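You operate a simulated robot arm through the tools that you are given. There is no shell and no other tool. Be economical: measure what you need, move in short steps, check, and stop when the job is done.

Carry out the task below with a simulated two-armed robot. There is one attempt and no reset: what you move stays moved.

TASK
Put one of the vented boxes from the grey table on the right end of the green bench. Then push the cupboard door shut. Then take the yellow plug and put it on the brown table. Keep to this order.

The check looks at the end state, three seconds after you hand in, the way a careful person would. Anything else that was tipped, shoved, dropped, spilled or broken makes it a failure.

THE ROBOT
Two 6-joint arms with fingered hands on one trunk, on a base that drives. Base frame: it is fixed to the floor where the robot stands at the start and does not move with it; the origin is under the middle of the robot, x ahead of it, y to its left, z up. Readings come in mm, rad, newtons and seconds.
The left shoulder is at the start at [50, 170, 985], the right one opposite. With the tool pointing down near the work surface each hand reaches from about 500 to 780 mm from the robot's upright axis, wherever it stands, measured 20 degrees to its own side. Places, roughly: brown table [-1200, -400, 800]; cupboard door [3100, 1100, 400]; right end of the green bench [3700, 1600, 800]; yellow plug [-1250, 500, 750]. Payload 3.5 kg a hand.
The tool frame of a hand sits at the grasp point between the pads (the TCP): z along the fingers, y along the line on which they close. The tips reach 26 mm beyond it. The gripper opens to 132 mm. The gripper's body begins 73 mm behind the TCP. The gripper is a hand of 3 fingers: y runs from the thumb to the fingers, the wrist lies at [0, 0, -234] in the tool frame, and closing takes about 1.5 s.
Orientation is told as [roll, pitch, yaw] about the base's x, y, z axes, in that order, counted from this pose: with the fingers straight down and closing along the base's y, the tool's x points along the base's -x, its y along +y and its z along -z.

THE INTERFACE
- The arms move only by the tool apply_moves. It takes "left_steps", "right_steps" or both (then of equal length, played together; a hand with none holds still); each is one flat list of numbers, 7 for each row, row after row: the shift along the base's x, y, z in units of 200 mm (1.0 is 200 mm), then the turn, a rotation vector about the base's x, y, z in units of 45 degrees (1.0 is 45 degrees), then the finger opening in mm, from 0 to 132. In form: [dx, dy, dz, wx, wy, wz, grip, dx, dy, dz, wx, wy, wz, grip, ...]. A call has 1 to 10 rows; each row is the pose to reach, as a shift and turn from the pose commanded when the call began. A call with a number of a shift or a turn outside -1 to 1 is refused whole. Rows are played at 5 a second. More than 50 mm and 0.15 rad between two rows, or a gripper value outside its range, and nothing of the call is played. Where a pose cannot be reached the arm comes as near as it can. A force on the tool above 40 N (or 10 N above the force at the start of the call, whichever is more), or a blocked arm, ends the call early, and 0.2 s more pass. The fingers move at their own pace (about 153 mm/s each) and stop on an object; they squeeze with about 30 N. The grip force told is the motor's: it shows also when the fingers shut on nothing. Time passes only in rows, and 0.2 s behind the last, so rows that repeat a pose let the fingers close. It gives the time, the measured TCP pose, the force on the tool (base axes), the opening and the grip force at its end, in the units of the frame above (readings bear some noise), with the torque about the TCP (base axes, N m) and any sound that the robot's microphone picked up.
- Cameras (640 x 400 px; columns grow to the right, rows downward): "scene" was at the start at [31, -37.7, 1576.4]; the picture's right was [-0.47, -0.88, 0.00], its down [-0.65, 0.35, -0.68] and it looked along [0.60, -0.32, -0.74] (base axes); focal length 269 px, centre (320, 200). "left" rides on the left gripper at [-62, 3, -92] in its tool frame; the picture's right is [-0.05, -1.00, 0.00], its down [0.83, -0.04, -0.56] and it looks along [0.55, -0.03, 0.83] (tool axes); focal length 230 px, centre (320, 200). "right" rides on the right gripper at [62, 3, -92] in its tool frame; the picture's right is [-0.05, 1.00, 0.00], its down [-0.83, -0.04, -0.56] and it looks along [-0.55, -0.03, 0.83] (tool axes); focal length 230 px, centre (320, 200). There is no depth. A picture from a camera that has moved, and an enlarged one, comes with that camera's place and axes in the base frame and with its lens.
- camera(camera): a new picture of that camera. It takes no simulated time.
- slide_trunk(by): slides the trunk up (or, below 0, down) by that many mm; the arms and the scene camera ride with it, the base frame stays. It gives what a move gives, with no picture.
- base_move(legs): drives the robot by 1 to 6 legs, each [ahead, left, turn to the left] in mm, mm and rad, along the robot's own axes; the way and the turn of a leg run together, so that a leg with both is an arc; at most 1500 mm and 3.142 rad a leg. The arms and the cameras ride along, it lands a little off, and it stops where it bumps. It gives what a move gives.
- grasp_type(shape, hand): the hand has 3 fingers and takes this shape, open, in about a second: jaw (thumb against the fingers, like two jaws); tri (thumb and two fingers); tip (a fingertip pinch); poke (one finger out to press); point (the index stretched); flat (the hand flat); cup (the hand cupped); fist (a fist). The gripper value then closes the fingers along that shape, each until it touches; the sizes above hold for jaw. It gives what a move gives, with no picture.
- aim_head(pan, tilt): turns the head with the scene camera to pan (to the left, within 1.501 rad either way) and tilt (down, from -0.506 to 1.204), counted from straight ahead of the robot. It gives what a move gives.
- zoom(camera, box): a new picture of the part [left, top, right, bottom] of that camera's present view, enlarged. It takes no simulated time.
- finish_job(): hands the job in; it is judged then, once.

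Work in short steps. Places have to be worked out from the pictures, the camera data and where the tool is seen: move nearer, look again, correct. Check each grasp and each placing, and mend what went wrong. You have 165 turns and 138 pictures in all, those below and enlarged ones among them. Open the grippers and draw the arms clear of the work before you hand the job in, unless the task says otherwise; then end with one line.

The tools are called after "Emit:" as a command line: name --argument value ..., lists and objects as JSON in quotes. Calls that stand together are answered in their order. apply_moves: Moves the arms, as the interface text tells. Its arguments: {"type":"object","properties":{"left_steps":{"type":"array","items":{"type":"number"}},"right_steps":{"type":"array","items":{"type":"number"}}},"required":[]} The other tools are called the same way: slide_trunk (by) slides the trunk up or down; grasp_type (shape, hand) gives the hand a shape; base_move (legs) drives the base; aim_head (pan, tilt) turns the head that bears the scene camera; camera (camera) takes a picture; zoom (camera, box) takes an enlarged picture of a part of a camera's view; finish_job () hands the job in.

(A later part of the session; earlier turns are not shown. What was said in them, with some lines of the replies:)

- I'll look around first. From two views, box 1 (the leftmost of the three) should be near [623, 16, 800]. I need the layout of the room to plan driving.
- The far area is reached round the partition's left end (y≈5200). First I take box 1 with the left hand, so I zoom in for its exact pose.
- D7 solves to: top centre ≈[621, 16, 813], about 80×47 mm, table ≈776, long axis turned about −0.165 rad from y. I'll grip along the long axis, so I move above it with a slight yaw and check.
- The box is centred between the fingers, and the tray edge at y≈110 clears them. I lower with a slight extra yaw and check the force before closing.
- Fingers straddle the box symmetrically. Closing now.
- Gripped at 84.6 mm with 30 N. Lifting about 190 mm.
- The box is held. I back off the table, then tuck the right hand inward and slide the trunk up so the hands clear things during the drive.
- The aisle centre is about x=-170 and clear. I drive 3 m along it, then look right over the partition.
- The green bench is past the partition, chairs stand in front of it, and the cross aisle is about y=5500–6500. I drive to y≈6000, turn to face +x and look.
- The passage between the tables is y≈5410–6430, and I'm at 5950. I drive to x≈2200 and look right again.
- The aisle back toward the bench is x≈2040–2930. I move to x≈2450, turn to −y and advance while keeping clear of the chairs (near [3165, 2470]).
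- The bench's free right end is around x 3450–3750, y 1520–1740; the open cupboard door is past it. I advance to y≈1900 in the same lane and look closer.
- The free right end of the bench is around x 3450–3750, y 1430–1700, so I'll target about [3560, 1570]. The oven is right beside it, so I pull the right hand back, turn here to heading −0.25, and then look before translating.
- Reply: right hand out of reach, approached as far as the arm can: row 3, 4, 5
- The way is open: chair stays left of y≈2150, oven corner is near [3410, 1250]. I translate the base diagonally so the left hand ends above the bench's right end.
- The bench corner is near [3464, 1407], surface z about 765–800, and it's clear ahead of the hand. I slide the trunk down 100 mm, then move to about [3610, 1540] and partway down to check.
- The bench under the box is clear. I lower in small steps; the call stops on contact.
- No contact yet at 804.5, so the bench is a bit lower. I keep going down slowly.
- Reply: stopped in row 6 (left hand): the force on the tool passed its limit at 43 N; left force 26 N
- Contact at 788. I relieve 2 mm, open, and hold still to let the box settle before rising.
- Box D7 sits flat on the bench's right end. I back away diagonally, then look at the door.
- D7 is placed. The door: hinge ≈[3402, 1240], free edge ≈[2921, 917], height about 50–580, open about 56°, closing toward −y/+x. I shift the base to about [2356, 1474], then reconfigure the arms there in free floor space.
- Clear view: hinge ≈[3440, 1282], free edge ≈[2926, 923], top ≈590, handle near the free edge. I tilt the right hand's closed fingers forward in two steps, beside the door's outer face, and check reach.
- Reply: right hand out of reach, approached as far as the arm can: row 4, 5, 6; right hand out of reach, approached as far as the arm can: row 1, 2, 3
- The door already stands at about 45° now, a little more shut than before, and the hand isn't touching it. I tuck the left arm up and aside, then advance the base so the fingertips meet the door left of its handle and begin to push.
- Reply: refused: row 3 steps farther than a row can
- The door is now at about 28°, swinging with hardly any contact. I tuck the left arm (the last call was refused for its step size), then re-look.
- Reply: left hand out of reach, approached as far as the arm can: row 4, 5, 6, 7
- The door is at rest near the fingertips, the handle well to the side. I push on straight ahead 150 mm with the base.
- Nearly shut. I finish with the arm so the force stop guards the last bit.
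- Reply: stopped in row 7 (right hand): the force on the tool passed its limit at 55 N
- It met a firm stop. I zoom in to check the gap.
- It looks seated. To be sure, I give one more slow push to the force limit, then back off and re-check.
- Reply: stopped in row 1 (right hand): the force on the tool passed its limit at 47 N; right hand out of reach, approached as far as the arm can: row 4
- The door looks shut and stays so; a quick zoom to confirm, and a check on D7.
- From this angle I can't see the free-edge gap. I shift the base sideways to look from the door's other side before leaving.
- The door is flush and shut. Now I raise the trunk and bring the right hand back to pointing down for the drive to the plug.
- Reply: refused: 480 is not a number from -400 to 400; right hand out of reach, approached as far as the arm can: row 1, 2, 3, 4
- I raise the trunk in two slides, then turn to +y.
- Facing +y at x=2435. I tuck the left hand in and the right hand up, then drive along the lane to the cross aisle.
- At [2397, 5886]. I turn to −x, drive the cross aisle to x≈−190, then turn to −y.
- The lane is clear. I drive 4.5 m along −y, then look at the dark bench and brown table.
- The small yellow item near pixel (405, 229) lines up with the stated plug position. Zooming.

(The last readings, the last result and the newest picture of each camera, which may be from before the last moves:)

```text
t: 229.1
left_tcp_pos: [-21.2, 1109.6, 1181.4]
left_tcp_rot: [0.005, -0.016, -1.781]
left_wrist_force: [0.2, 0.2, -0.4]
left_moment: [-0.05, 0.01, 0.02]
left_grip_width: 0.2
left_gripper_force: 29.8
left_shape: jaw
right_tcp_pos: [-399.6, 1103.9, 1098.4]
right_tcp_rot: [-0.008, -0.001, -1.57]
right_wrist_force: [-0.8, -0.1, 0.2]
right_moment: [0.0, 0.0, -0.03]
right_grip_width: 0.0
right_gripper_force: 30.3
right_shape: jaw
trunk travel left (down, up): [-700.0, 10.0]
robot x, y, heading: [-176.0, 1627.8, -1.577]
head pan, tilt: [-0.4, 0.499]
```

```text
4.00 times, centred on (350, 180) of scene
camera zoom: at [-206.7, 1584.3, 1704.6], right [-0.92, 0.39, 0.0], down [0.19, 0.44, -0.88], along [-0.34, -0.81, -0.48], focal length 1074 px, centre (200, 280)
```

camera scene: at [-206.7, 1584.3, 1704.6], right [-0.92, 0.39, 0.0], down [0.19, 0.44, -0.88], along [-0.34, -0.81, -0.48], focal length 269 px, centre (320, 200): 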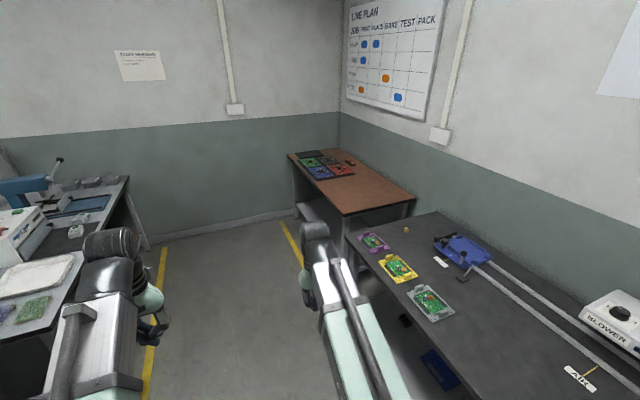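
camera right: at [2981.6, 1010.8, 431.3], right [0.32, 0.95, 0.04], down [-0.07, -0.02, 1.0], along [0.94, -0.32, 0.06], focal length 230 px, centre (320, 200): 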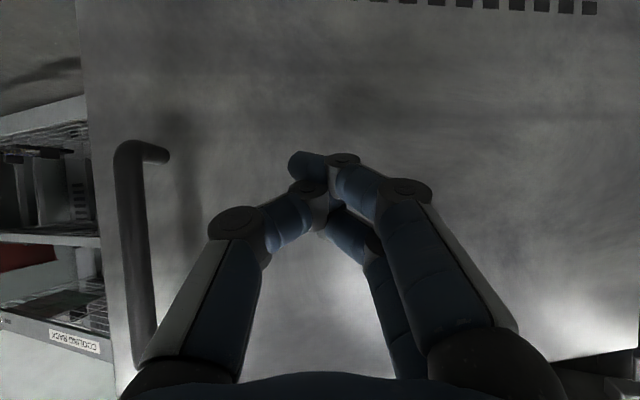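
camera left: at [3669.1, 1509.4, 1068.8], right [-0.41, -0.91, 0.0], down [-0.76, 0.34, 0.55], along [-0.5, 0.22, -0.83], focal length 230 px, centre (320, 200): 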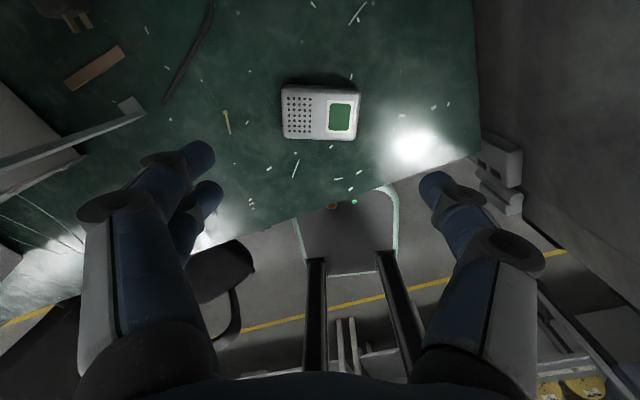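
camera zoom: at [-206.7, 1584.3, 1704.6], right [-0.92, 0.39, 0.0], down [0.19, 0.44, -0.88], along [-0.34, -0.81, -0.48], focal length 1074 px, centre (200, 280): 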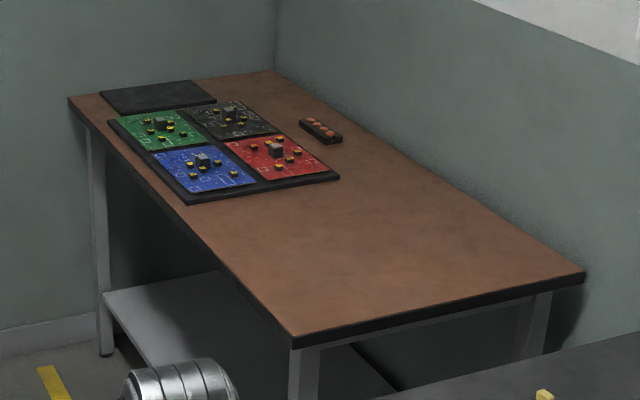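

The plug is a small yellow block at about [-1215, 539], and the brown table's free half is about y −300…300. I drive to y≈660, turn to face −x, and look.

Emit:
base_move --legs '[[970, 0, 0], [0, 0, -1.571], [200, 0, 0]]'

Emit:
aim_head --pan 0.15 --tilt 0.65

Emit:
camera --camera "scene"

```text
t: 239.1
left_tcp_pos: [-899.6, 542.5, 1180.1]
left_tcp_rot: [0.008, -0.014, 2.903]
left_wrist_force: [-0.6, 0.8, -0.1]
left_moment: [0.01, 0.01, 0.01]
left_grip_width: 0.0
left_gripper_force: 30.1
left_shape: jaw
right_tcp_pos: [-895.4, 919.8, 1097.6]
right_tcp_rot: [-0.009, 0.0, 3.117]
right_wrist_force: [-0.2, -0.2, 0.7]
right_moment: [0.03, -0.03, -0.01]
right_grip_width: 0.2
right_gripper_force: 29.9
right_shape: jaw
trunk travel left (down, up): [-700.0, 10.0]
robot x, y, heading: [-377.4, 679.7, 3.116]
head pan, tilt: [-0.4, 0.499]
```

```text
t: 240.1
left_tcp_pos: [-897.7, 543.5, 1180.3]
left_tcp_rot: [0.007, -0.015, 2.904]
left_wrist_force: [0.0, 0.4, 0.3]
left_moment: [-0.02, 0.01, 0.0]
left_grip_width: 0.1
left_gripper_force: 29.9
left_shape: jaw
right_tcp_pos: [-893.9, 920.2, 1098.0]
right_tcp_rot: [-0.01, -0.002, 3.116]
right_wrist_force: [-0.1, -0.5, 0.4]
right_moment: [0.0, 0.0, 0.04]
right_grip_width: 0.0
right_gripper_force: 30.2
right_shape: jaw
trunk travel left (down, up): [-700.0, 10.0]
robot x, y, heading: [-373.6, 682.8, 3.116]
head pan, tilt: [0.15, 0.649]
```

```text
89 pictures are left
camera scene: at [-421.1, 669.1, 1691.2], right [-0.12, 0.99, 0.0], down [0.6, 0.07, -0.8], along [-0.79, -0.1, -0.6], focal length 269 px, centre (320, 200)
```

scene: 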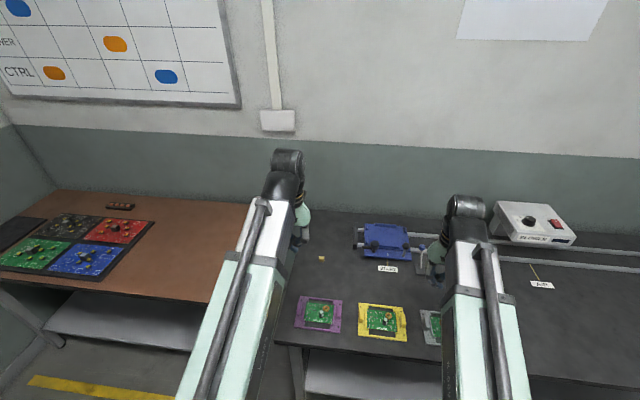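

The plug triangulates to about [-1210, 570, 765]; the bench's front edge is at x≈−826. I drive 105 mm ahead, lower the trunk to the normal height, open the left fingers a bit, and look through the left camera.

Emit:
base_move --legs '[[105, 0, 0]]'

Emit:
slide_trunk --by -100

Emit:
apply_moves --left_steps '[-0.2, 0.02, -0.1, 0, 0, 0, 70, -0.4, 0.04, -0.2, 0, 0, 0, 70, -0.6, 0.06, -0.3, 0, 0, 0, 70, -0.7, 0.08, -0.4, 0, 0, 0, 70, -0.7, 0.08, -0.4, 0, 0, 0, 70]'

Emit:
camera --camera "left"

```text
t: 241.3
left_tcp_pos: [-1006.4, 546.2, 1180.4]
left_tcp_rot: [0.007, -0.014, 2.904]
left_wrist_force: [-0.3, 0.0, 0.0]
left_moment: [-0.03, -0.02, 0.02]
left_grip_width: 0.2
left_gripper_force: 29.7
left_shape: jaw
right_tcp_pos: [-1002.6, 922.2, 1098.6]
right_tcp_rot: [-0.008, 0.0, 3.118]
right_wrist_force: [-0.6, -0.3, 0.5]
right_moment: [0.0, -0.02, 0.01]
right_grip_width: 0.1
right_gripper_force: 29.2
right_shape: jaw
trunk travel left (down, up): [-700.0, 10.0]
robot x, y, heading: [-482.5, 686.8, 3.121]
head pan, tilt: [0.15, 0.649]
```

```text
t: 242.6
left_tcp_pos: [-1004.4, 545.3, 1081.6]
left_tcp_rot: [0.007, -0.017, 2.904]
left_wrist_force: [-0.4, 0.9, 1.0]
left_moment: [0.01, 0.03, -0.02]
left_grip_width: 0.1
left_gripper_force: 29.9
left_shape: jaw
right_tcp_pos: [-1000.8, 923.2, 999.0]
right_tcp_rot: [-0.008, -0.003, 3.119]
right_wrist_force: [-0.5, -0.2, -0.1]
right_moment: [0.0, -0.01, -0.02]
right_grip_width: 0.1
right_gripper_force: 29.9
right_shape: jaw
trunk travel left (down, up): [-600.0, 110.0]
robot x, y, heading: [-481.5, 683.2, 3.119]
head pan, tilt: [0.15, 0.649]
```

```text
t: 243.8
left_tcp_pos: [-1145.1, 562.5, 1000.9]
left_tcp_rot: [0.008, -0.015, 2.904]
left_wrist_force: [-0.4, 0.2, -0.1]
left_moment: [-0.01, -0.01, 0.02]
left_grip_width: 69.2
left_gripper_force: 0.0
left_shape: jaw
right_tcp_pos: [-1000.1, 922.7, 998.5]
right_tcp_rot: [-0.008, -0.001, 3.118]
right_wrist_force: [-0.2, 0.0, 1.1]
right_moment: [0.0, -0.01, 0.01]
right_grip_width: 0.0
right_gripper_force: 30.3
right_shape: jaw
trunk travel left (down, up): [-600.0, 110.0]
robot x, y, heading: [-481.9, 684.1, 3.119]
head pan, tilt: [0.15, 0.649]
```

```text
88 pictures are left
camera left: at [-1203.2, 573.3, 1094.7], right [0.18, 0.98, -0.01], down [0.83, -0.15, 0.54], along [0.53, -0.11, -0.84], focal length 230 px, centre (320, 200)
```

left: 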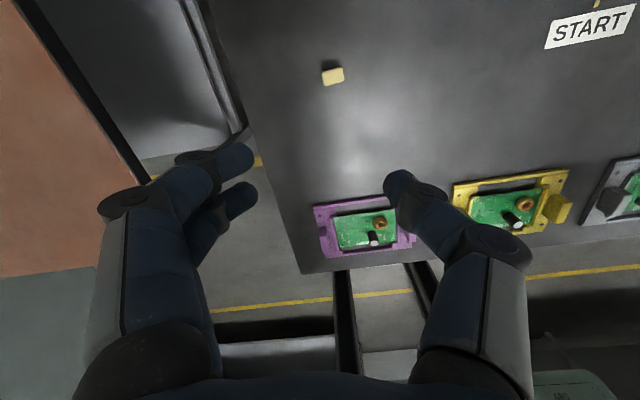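

The plug shows at about [-1178, 581]. I move above it, down to z≈900, and measure again.

Emit:
apply_moves --left_steps '[-0.06, 0.03, -0.2, 0, 0.02, 0, 70, -0.12, 0.06, -0.4, 0, 0.02, 0, 70, -0.16, 0.09, -0.5, 0, 0.02, 0, 70, -0.16, 0.09, -0.5, 0, 0.02, 0, 70]'

Emit:
camera --camera "left"

Emit:
zoom --camera "scene" --box '[260, 180, 420, 280]'

```text
t: 244.8
left_tcp_pos: [-1174.6, 578.4, 901.7]
left_tcp_rot: [0.01, -0.031, 2.903]
left_wrist_force: [0.1, -0.7, -0.2]
left_moment: [0.06, -0.01, 0.02]
left_grip_width: 69.6
left_gripper_force: 0.0
left_shape: jaw
right_tcp_pos: [-1000.3, 923.0, 998.5]
right_tcp_rot: [-0.008, -0.003, 3.118]
right_wrist_force: [0.3, -0.6, 0.4]
right_moment: [0.01, 0.02, 0.01]
right_grip_width: 0.3
right_gripper_force: 30.3
right_shape: jaw
trunk travel left (down, up): [-600.0, 110.0]
robot x, y, heading: [-480.9, 685.1, 3.112]
head pan, tilt: [0.15, 0.649]
```

```text
87 pictures are left
camera left: at [-1231.5, 590.2, 997.1], right [0.18, 0.98, -0.01], down [0.84, -0.15, 0.53], along [0.52, -0.11, -0.85], focal length 230 px, centre (320, 200)
```

left: 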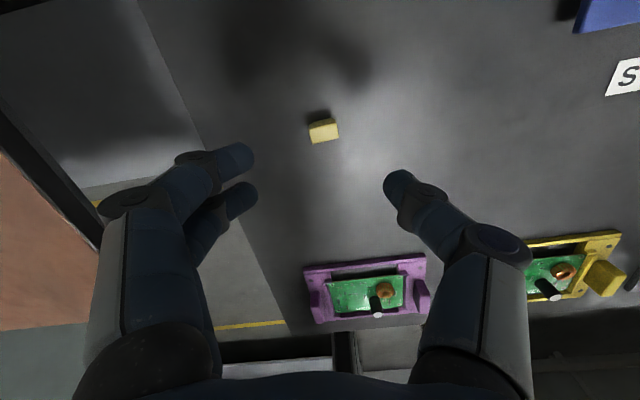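

```text
4.00 times, centred on (340, 230) of scene
camera zoom: at [-527.0, 671.7, 1591.2], right [-0.12, 0.99, 0.0], down [0.6, 0.08, -0.8], along [-0.79, -0.1, -0.6], focal length 1074 px, centre (240, 80)
```

zoom: 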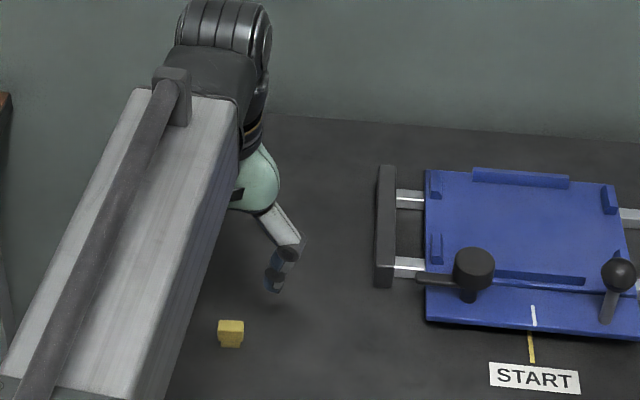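

Three rays agree: plug at [-1179, 581], visible centre z≈798, sides about 20° off the hand's. I turn the hand +0.36 rad, level it, and descend to 818 to check.

Emit:
apply_moves --left_steps '[0, 0, -0.1, 0, -0.02, 0.12, 70, -0.01, 0.01, -0.2, 0, -0.03, 0.25, 70, -0.022, 0.013, -0.3, 0, -0.04, 0.36, 70, -0.022, 0.013, -0.38, 0, -0.04, 0.455, 70, -0.022, 0.013, -0.42, 0, -0.04, 0.455, 70, -0.022, 0.013, -0.42, 0, -0.04, 0.455, 70]'

Emit:
camera --camera "left"

```text
t: 246.2
left_tcp_pos: [-1179.6, 581.5, 817.5]
left_tcp_rot: [0.009, 0.0, -3.019]
left_wrist_force: [0.1, -0.8, -0.8]
left_moment: [-0.03, 0.01, 0.01]
left_grip_width: 69.5
left_gripper_force: 0.0
left_shape: jaw
right_tcp_pos: [-1000.7, 924.7, 998.4]
right_tcp_rot: [-0.011, -0.001, 3.118]
right_wrist_force: [-0.7, 0.1, 0.3]
right_moment: [0.01, 0.04, -0.02]
right_grip_width: 0.3
right_gripper_force: 30.3
right_shape: jaw
trunk travel left (down, up): [-600.0, 110.0]
robot x, y, heading: [-484.0, 686.4, 3.119]
head pan, tilt: [0.15, 0.649]
```

```text
85 pictures are left
camera left: at [-1240.5, 571.9, 910.7], right [-0.17, 0.99, -0.01], down [0.82, 0.15, 0.55], along [0.55, 0.09, -0.83], focal length 230 px, centre (320, 200)
```

left: 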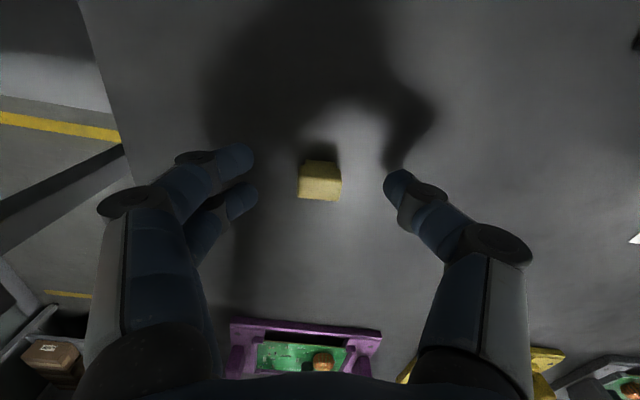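

Aligned and centred. I descend about 9 mm more in small steps under the force guard, then close.

Emit:
apply_moves --left_steps '[0.015, 0, -0.015, 0, 0, 0, 70, 0.015, 0, -0.03, 0, 0, 0, 70, 0.015, 0, -0.045, 0, 0, 0, 70, 0.015, 0, -0.045, 0, 0, 0, 70]'

Emit:
zoom --camera "left" --box '[240, 130, 400, 230]'

```text
t: 247.2
left_tcp_pos: [-1177.5, 583.3, 808.1]
left_tcp_rot: [0.008, 0.001, -3.021]
left_wrist_force: [-0.3, -0.4, 0.0]
left_moment: [0.0, 0.0, -0.01]
left_grip_width: 69.9
left_gripper_force: 0.2
left_shape: jaw
right_tcp_pos: [-1000.2, 922.5, 998.6]
right_tcp_rot: [-0.007, -0.001, 3.117]
right_wrist_force: [-0.2, -0.7, -0.5]
right_moment: [-0.01, -0.04, -0.02]
right_grip_width: 0.0
right_gripper_force: 30.2
right_shape: jaw
trunk travel left (down, up): [-600.0, 110.0]
robot x, y, heading: [-480.3, 687.0, 3.115]
head pan, tilt: [0.15, 0.649]
```

```text
4.00 times, centred on (320, 180) of left
camera zoom: at [-1237.7, 572.3, 900.9], right [-0.17, 0.99, -0.01], down [0.82, 0.15, 0.55], along [0.55, 0.09, -0.83], focal length 920 px, centre (320, 280)
```

zoom: 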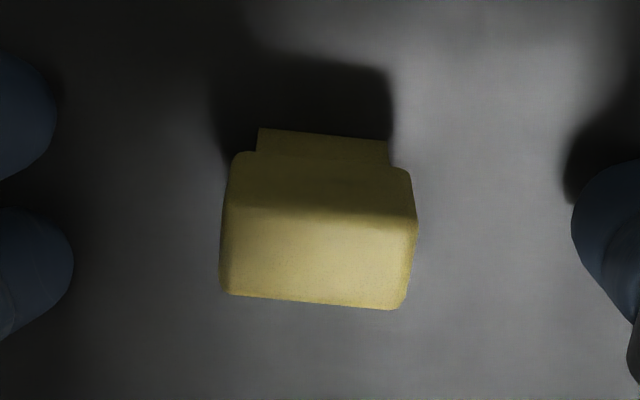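

The plug's wider head is between the fingers. Closing.

Emit:
apply_moves --left_steps '[0, 0, 0, 0, 0, 0, 40, 0, 0, 0, 0, 0, 0, 10, 0, 0, 0, 0, 0, 0, 10, 0, 0, 0, 0, 0, 0, 10, 0, 0, 0, 0, 0, 0, 10, 0, 0, 0, 0, 0, 0, 10, 0, 0, 0, 0, 0, 0, 10, 0, 0, 0, 0, 0, 0, 10]'

Emit:
apply_moves --left_steps '[0, 0, 0.1, 0, 0, 0, 10, 0, 0, 0.25, 0, 0, 0, 10, 0, 0, 0.45, 0, 0, 0, 10, 0, 0, 0.65, 0, 0, 0, 10, 0, 0, 0.85, 0, 0, 0, 10]'

Emit:
camera --camera "left"

```text
t: 249.0
left_tcp_pos: [-1177.9, 582.3, 808.8]
left_tcp_rot: [0.01, 0.0, -3.021]
left_wrist_force: [-1.2, -0.1, 2.3]
left_moment: [-0.03, 0.05, 0.01]
left_grip_width: 9.8
left_gripper_force: 30.1
left_shape: jaw
right_tcp_pos: [-1000.2, 923.1, 998.8]
right_tcp_rot: [-0.008, -0.001, 3.116]
right_wrist_force: [0.4, -0.4, 0.2]
right_moment: [-0.02, -0.03, 0.0]
right_grip_width: 0.1
right_gripper_force: 30.0
right_shape: jaw
trunk travel left (down, up): [-600.0, 110.0]
robot x, y, heading: [-481.6, 682.7, 3.118]
head pan, tilt: [0.15, 0.649]
```

```text
t: 250.2
left_tcp_pos: [-1178.9, 583.3, 976.8]
left_tcp_rot: [0.009, 0.0, -3.02]
left_wrist_force: [0.7, -0.3, -0.1]
left_moment: [0.01, -0.01, 0.0]
left_grip_width: 9.1
left_gripper_force: 29.9
left_shape: jaw
right_tcp_pos: [-1000.1, 922.7, 998.2]
right_tcp_rot: [-0.01, -0.002, 3.118]
right_wrist_force: [0.3, -0.4, -0.2]
right_moment: [-0.02, 0.04, -0.03]
right_grip_width: 0.2
right_gripper_force: 30.3
right_shape: jaw
trunk travel left (down, up): [-600.0, 110.0]
robot x, y, heading: [-484.4, 685.6, 3.12]
head pan, tilt: [0.15, 0.649]
```

```text
83 pictures are left
camera left: at [-1238.3, 573.7, 1069.5], right [-0.17, 0.99, -0.01], down [0.82, 0.15, 0.56], along [0.55, 0.09, -0.83], focal length 230 px, centre (320, 200)
```

left: 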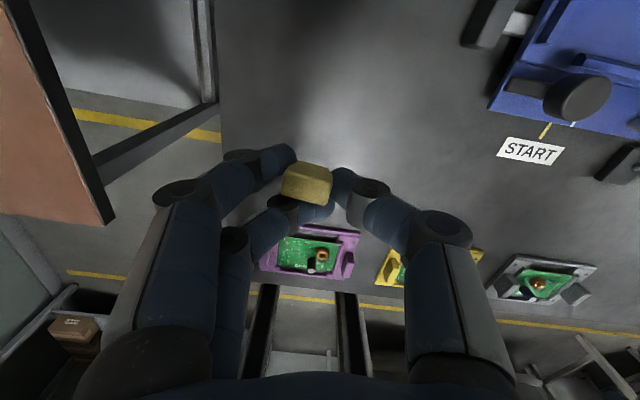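

The plug came up in the fingertips; I zoom to see how it's held.

Emit:
zoom --camera "left" --box '[240, 120, 400, 220]'

```text
4.00 times, centred on (320, 170) of left
camera zoom: at [-1238.3, 573.7, 1069.5], right [-0.17, 0.99, -0.01], down [0.82, 0.15, 0.56], along [0.55, 0.09, -0.83], focal length 920 px, centre (320, 320)
```

zoom: 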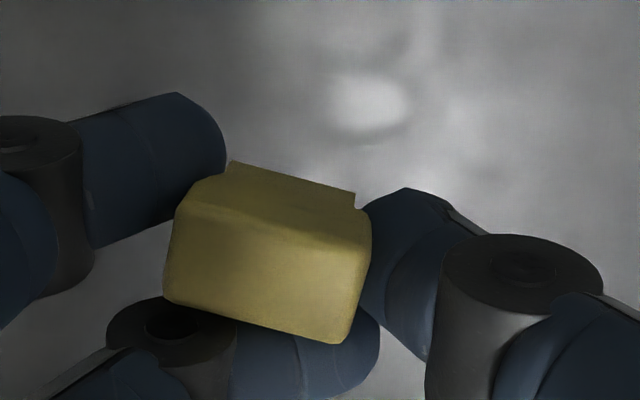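

Held between thumb and a finger, good enough for a gentle short move. I strafe 550 mm left (−y) so the hand is over the brown table's free half, then look.

Emit:
base_move --legs '[[0, 550, 0]]'

Emit:
camera --camera "left"

Emit:
camera --camera "scene"

```text
t: 253.3
left_tcp_pos: [-1192.5, 33.7, 976.2]
left_tcp_rot: [0.01, 0.001, -3.021]
left_wrist_force: [-0.1, 0.2, -0.1]
left_moment: [-0.01, -0.03, -0.02]
left_grip_width: 9.3
left_gripper_force: 30.0
left_shape: jaw
right_tcp_pos: [-1015.6, 374.6, 997.9]
right_tcp_rot: [-0.009, -0.001, 3.116]
right_wrist_force: [0.1, 0.1, -0.2]
right_moment: [0.0, 0.04, -0.01]
right_grip_width: 0.0
right_gripper_force: 29.5
right_shape: jaw
trunk travel left (down, up): [-600.0, 110.0]
robot x, y, heading: [-496.4, 136.1, 3.119]
head pan, tilt: [0.15, 0.649]
```

```text
81 pictures are left
camera left: at [-1252.1, 24.0, 1069.1], right [-0.17, 0.99, -0.01], down [0.82, 0.15, 0.55], along [0.55, 0.09, -0.83], focal length 230 px, centre (320, 200)
```

left: 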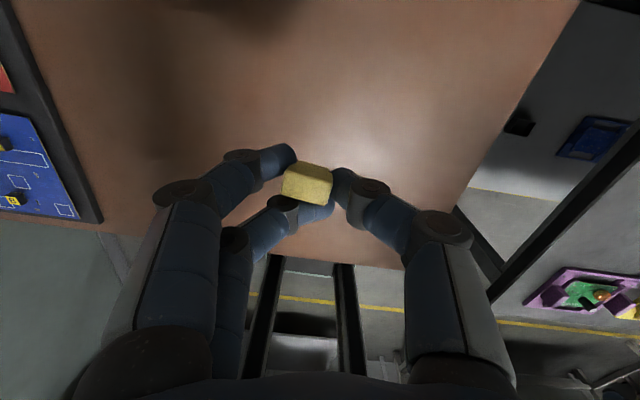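

```text
80 pictures are left
camera scene: at [-540.8, 122.6, 1591.2], right [-0.13, 0.99, 0.0], down [0.6, 0.08, -0.8], along [-0.79, -0.1, -0.6], focal length 269 px, centre (320, 200)
```

scene: 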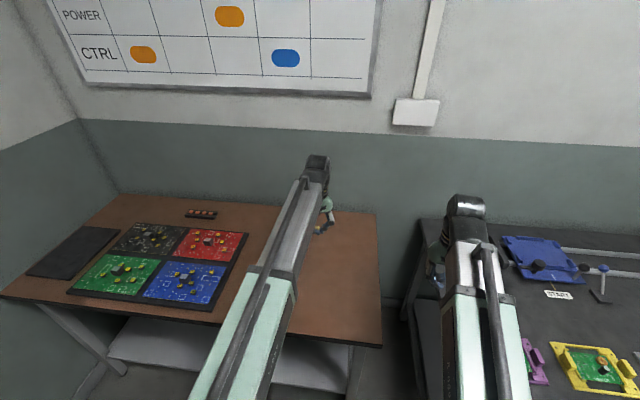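

Brown table top triangulates to z≈775–780, clear under the hand. I descend to about 830, then in 3 mm steps.

Emit:
apply_moves --left_steps '[0, 0, -0.2, 0, 0, 0, 9, 0, 0, -0.4, 0, 0, 0, 9, 0, 0, -0.6, 0, 0, 0, 9, 0, 0, -0.7, 0, 0, 0, 9, 0, 0, -0.74, 0, 0, 0, 9, 0, 0, -0.77, 0, 0, 0, 9, 0, 0, -0.77, 0, 0, 0, 9]'

Emit:
camera --camera "left"

```text
t: 254.9
left_tcp_pos: [-1192.2, 35.1, 822.6]
left_tcp_rot: [0.007, 0.0, -3.021]
left_wrist_force: [1.0, -0.9, 0.7]
left_moment: [0.01, -0.02, 0.03]
left_grip_width: 10.6
left_gripper_force: 0.1
left_shape: jaw
right_tcp_pos: [-1013.9, 373.7, 998.5]
right_tcp_rot: [-0.009, -0.003, 3.117]
right_wrist_force: [0.6, 0.8, 0.6]
right_moment: [0.0, -0.04, 0.0]
right_grip_width: 0.0
right_gripper_force: 30.0
right_shape: jaw
trunk travel left (down, up): [-600.0, 110.0]
robot x, y, heading: [-495.6, 136.6, 3.119]
head pan, tilt: [0.15, 0.649]
```

```text
79 pictures are left
camera left: at [-1252.2, 24.3, 915.4], right [-0.17, 0.99, -0.01], down [0.82, 0.15, 0.55], along [0.55, 0.09, -0.83], focal length 230 px, centre (320, 200)
```

left: 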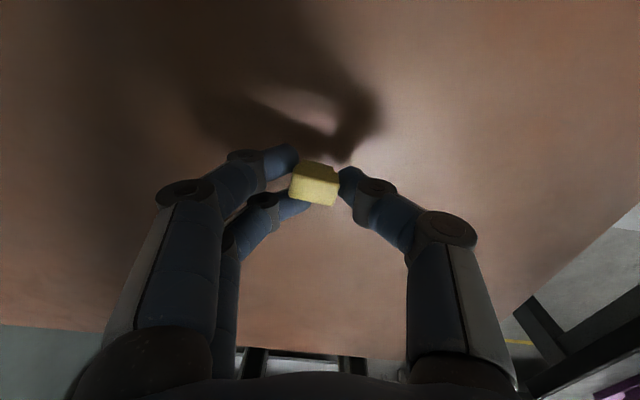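

The grip force dropped to 0 because my width command was right at the held width. I zoom to see where the plug is before doing anything.

Emit:
zoom --camera "left" --box '[240, 130, 400, 230]'

Emit:
zoom --camera "scene" --box '[260, 180, 400, 268]'

```text
4.00 times, centred on (320, 180) of left
camera zoom: at [-1252.2, 24.3, 915.4], right [-0.17, 0.99, -0.01], down [0.82, 0.15, 0.55], along [0.55, 0.09, -0.83], focal length 920 px, centre (320, 280)
```

zoom: 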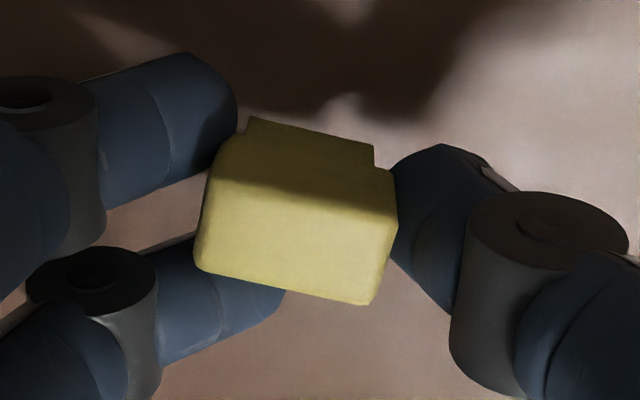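

```text
4.55 times, centred on (330, 224) of scene
camera zoom: at [-540.8, 123.4, 1591.2], right [-0.13, 0.99, 0.0], down [0.6, 0.08, -0.8], along [-0.79, -0.1, -0.6], focal length 1221 px, centre (274, 91)
```

zoom: 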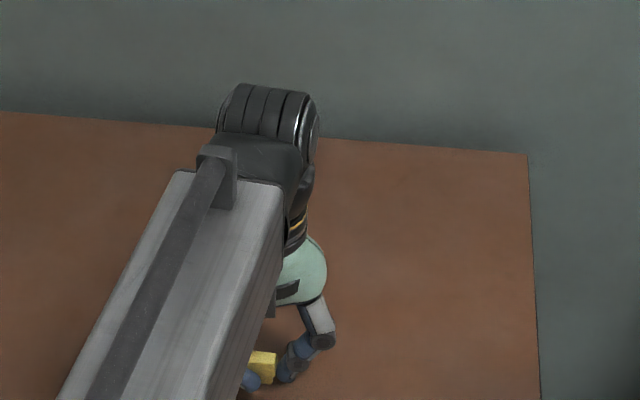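

The plug is still pinched. I command full closure to restore the squeeze, then descend in 3 mm steps.

Emit:
apply_moves --left_steps '[0, 0, 0, 0, 0, 0, 0, 0, 0, 0, 0, 0, 0, 0, 0, 0, 0, 0, 0, 0, 0, 0, 0, 0, 0, 0, 0, 0]'

Emit:
apply_moves --left_steps '[0, 0, -0.015, 0, 0, 0, 0, 0, 0, -0.03, 0, 0, 0, 0, 0, 0, -0.04, 0, 0, 0, 0, 0, 0, -0.05, 0, 0, 0, 0, 0, 0, -0.06, 0, 0, 0, 0, 0, 0, -0.06, 0, 0, 0, 0]'

Emit:
zoom --camera "left" --box '[240, 130, 400, 230]'

```text
t: 255.9
left_tcp_pos: [-1192.1, 33.9, 823.3]
left_tcp_rot: [0.008, 0.0, -3.021]
left_wrist_force: [-0.1, 0.2, -0.3]
left_moment: [-0.01, 0.0, -0.01]
left_grip_width: 7.1
left_gripper_force: 30.4
left_shape: jaw
right_tcp_pos: [-1014.2, 374.3, 999.7]
right_tcp_rot: [-0.008, -0.002, 3.118]
right_wrist_force: [-0.4, -1.1, -0.7]
right_moment: [0.01, -0.02, 0.0]
right_grip_width: 0.0
right_gripper_force: 29.8
right_shape: jaw
trunk travel left (down, up): [-600.0, 110.0]
robot x, y, heading: [-496.2, 135.5, 3.118]
head pan, tilt: [0.15, 0.649]
```

```text
t: 257.4
left_tcp_pos: [-1191.4, 33.9, 809.1]
left_tcp_rot: [0.01, 0.001, -3.021]
left_wrist_force: [-0.2, -0.4, -0.1]
left_moment: [0.02, 0.01, -0.02]
left_grip_width: 7.2
left_gripper_force: 30.3
left_shape: jaw
right_tcp_pos: [-1013.5, 373.5, 999.5]
right_tcp_rot: [-0.008, -0.002, 3.119]
right_wrist_force: [-0.8, 0.1, 0.2]
right_moment: [0.02, -0.03, 0.01]
right_grip_width: 0.2
right_gripper_force: 30.1
right_shape: jaw
trunk travel left (down, up): [-600.0, 110.0]
robot x, y, heading: [-496.0, 134.4, 3.117]
head pan, tilt: [0.15, 0.649]
```

```text
4.00 times, centred on (320, 180) of left
camera zoom: at [-1252.3, 24.6, 903.0], right [-0.17, 0.99, -0.01], down [0.82, 0.15, 0.55], along [0.55, 0.09, -0.83], focal length 920 px, centre (320, 280)
```

zoom: 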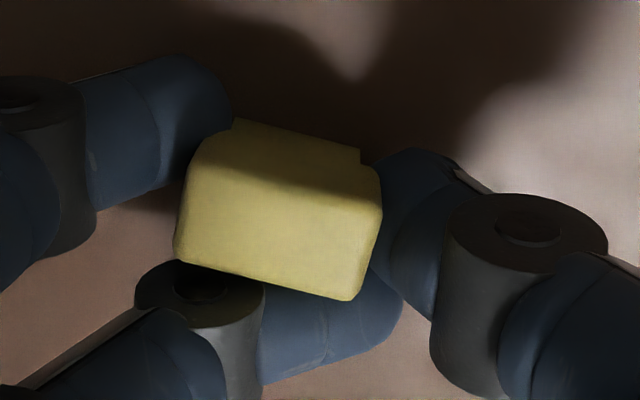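

No contact yet at 809. I continue in 2 mm steps.

Emit:
apply_moves --left_steps '[0, 0, -0.01, 0, 0, 0, 0, 0, 0, -0.02, 0, 0, 0, 0, 0, 0, -0.03, 0, 0, 0, 0, 0, 0, -0.04, 0, 0, 0, 0, 0, 0, -0.05, 0, 0, 0, 0]'

```text
t: 258.6
left_tcp_pos: [-1193.7, 33.4, 806.3]
left_tcp_rot: [0.008, -0.008, -3.019]
left_wrist_force: [4.3, 0.4, 21.1]
left_moment: [-0.34, 0.05, 0.05]
left_grip_width: 9.8
left_gripper_force: 30.1
left_shape: jaw
right_tcp_pos: [-1013.4, 374.5, 998.4]
right_tcp_rot: [-0.008, -0.001, 3.118]
right_wrist_force: [-0.1, -0.6, 0.2]
right_moment: [0.01, -0.05, 0.0]
right_grip_width: 0.0
right_gripper_force: 29.6
right_shape: jaw
trunk travel left (down, up): [-600.0, 110.0]
robot x, y, heading: [-493.9, 133.5, 3.119]
head pan, tilt: [0.15, 0.649]
stopped in row 5 (left hand): the force on the tool passed its limit at 43 N (the readings are from after the stop); the commanded pose is now the measured one
```

Contact at 806: the plug is on the table. I open slowly, hold, then rise and look.

Emit:
apply_moves --left_steps '[0, 0, 0.005, 0, 0, 0, 14, 0, 0, 0.005, 0, 0, 0, 22, 0, 0, 0.005, 0, 0, 0, 34, 0, 0, 0.005, 0, 0, 0, 50, 0, 0, 0.005, 0, 0, 0, 70, 0, 0, 0.005, 0, 0, 0, 70]'

Emit:
camera --camera "left"

```text
t: 259.9
left_tcp_pos: [-1193.2, 35.0, 806.0]
left_tcp_rot: [0.008, -0.005, -3.021]
left_wrist_force: [-2.2, 0.6, 25.1]
left_moment: [0.06, -0.02, 0.01]
left_grip_width: 60.1
left_gripper_force: 0.1
left_shape: jaw
right_tcp_pos: [-1013.2, 375.0, 999.1]
right_tcp_rot: [-0.009, -0.004, 3.119]
right_wrist_force: [0.5, -0.1, 0.5]
right_moment: [0.02, 0.01, -0.01]
right_grip_width: 0.2
right_gripper_force: 29.6
right_shape: jaw
trunk travel left (down, up): [-600.0, 110.0]
robot x, y, heading: [-494.3, 133.8, 3.116]
head pan, tilt: [0.15, 0.649]
```

```text
75 pictures are left
camera left: at [-1252.3, 24.6, 899.0], right [-0.17, 0.98, -0.01], down [0.82, 0.15, 0.55], along [0.54, 0.09, -0.84], focal length 230 px, centre (320, 200)
```

left: 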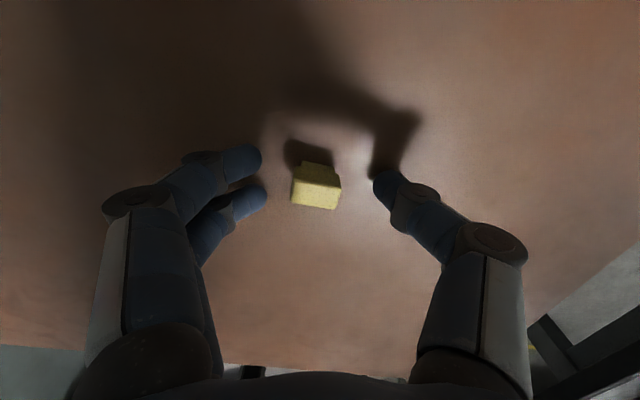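

The plug stands released on the table. I raise the hand straight up and check.

Emit:
apply_moves --left_steps '[0, 0, 0.05, 0, 0, 0, 70, 0, 0, 0.15, 0, 0, 0, 70, 0, 0, 0.35, 0, 0, 0, 70, 0, 0, 0.55, 0, 0, 0, 70, 0, 0, 0.75, 0, 0, 0, 70, 0, 0, 0.95, 0, 0, 0, 70]' --right_steps '[0, 0, 0, 0, 0, 0, 60, 0, 0, 0, 0, 0, 0, 100, 0, 0, 0, 0, 0, 0, 100, 0, 0, 0, 0, 0, 0, 100, 0, 0, 0, 0, 0, 0, 100, 0, 0, 0, 0, 0, 0, 100]'

Emit:
base_move --legs '[[-320, 0, 0]]'

Emit:
camera --camera "scene"

```text
t: 261.4
left_tcp_pos: [-1192.2, 33.3, 993.5]
left_tcp_rot: [0.009, -0.005, -3.022]
left_wrist_force: [0.3, -0.9, 1.0]
left_moment: [-0.01, 0.01, -0.01]
left_grip_width: 69.2
left_gripper_force: 0.1
left_shape: jaw
right_tcp_pos: [-1013.9, 374.0, 998.2]
right_tcp_rot: [-0.009, -0.001, 3.118]
right_wrist_force: [0.0, 1.1, -0.2]
right_moment: [-0.02, -0.01, -0.01]
right_grip_width: 99.6
right_gripper_force: 0.1
right_shape: jaw
trunk travel left (down, up): [-600.0, 110.0]
robot x, y, heading: [-494.7, 133.7, 3.114]
head pan, tilt: [0.15, 0.649]
```

```text
t: 263.5
left_tcp_pos: [-871.6, 26.4, 993.2]
left_tcp_rot: [0.007, -0.003, -3.019]
left_wrist_force: [0.3, 0.0, 0.3]
left_moment: [0.0, 0.02, 0.02]
left_grip_width: 69.1
left_gripper_force: 0.0
left_shape: jaw
right_tcp_pos: [-693.8, 366.7, 998.2]
right_tcp_rot: [-0.01, -0.002, 3.118]
right_wrist_force: [0.4, 0.3, 0.1]
right_moment: [0.01, 0.02, 0.04]
right_grip_width: 99.6
right_gripper_force: 0.1
right_shape: jaw
trunk travel left (down, up): [-600.0, 110.0]
robot x, y, heading: [-176.6, 127.7, 3.119]
head pan, tilt: [0.15, 0.649]
```

```text
74 pictures are left
camera scene: at [-219.1, 115.5, 1591.3], right [-0.13, 0.99, 0.0], down [0.6, 0.08, -0.8], along [-0.79, -0.1, -0.6], focal length 269 px, centre (320, 200)
```

scene: 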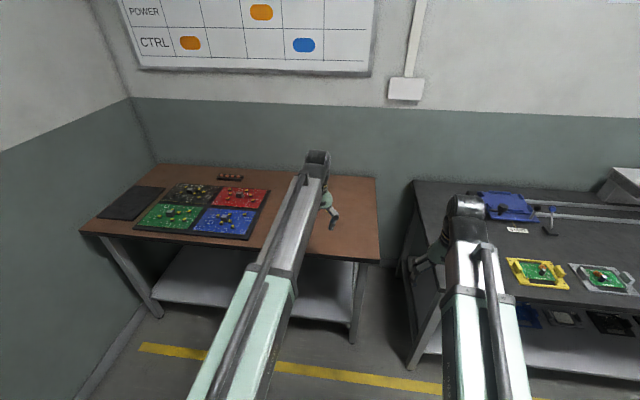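

The arm hides the plug; I strafe a little right and look again.

Emit:
base_move --legs '[[0, -300, 0]]'

Emit:
aim_head --pan 0.5 --tilt 0.6

Emit:
camera --camera "scene"

```text
t: 265.5
left_tcp_pos: [-865.3, 326.1, 993.0]
left_tcp_rot: [0.009, -0.006, -3.015]
left_wrist_force: [0.2, 0.8, 0.3]
left_moment: [-0.01, 0.04, 0.03]
left_grip_width: 69.4
left_gripper_force: 0.0
left_shape: jaw
right_tcp_pos: [-687.8, 667.2, 997.7]
right_tcp_rot: [-0.007, -0.004, 3.124]
right_wrist_force: [0.1, -0.2, 0.1]
right_moment: [-0.03, 0.02, -0.02]
right_grip_width: 99.5
right_gripper_force: 0.0
right_shape: jaw
trunk travel left (down, up): [-600.0, 110.0]
robot x, y, heading: [-170.6, 425.0, 3.123]
head pan, tilt: [0.15, 0.649]
```

```text
t: 266.4
left_tcp_pos: [-865.7, 324.6, 993.0]
left_tcp_rot: [0.009, -0.006, -3.016]
left_wrist_force: [-0.4, -0.3, 0.7]
left_moment: [0.0, 0.01, 0.02]
left_grip_width: 69.3
left_gripper_force: 0.1
left_shape: jaw
right_tcp_pos: [-688.4, 666.3, 998.1]
right_tcp_rot: [-0.009, -0.002, 3.123]
right_wrist_force: [-0.2, -0.7, 0.7]
right_moment: [0.01, -0.01, 0.02]
right_grip_width: 99.8
right_gripper_force: 0.0
right_shape: jaw
trunk travel left (down, up): [-600.0, 110.0]
robot x, y, heading: [-169.0, 429.3, 3.124]
head pan, tilt: [0.499, 0.6]
```

```text
73 pictures are left
camera scene: at [-206.0, 387.7, 1595.5], right [-0.46, 0.89, 0.0], down [0.5, 0.26, -0.82], along [-0.73, -0.38, -0.57], focal length 269 px, centre (320, 200)
```

scene: 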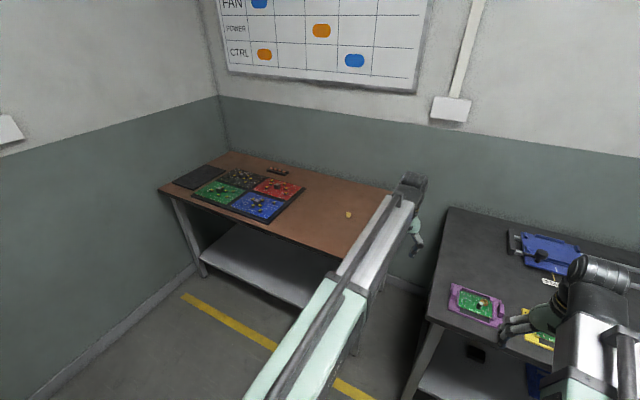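

The yellow plug rests on the brown table at about pixel (348, 214), well in from the edges. The box is on the bench, the door is shut, both grippers are open and the arms are clear, so I hand in.

Emit:
finish_job

```text
The job is handed in.
```

I did all three parts in order: box D7 is on the right end of the green bench, the cupboard door is pushed shut, and the yellow plug is on the brown table. I saw nothing else disturbed, and the job is handed in.
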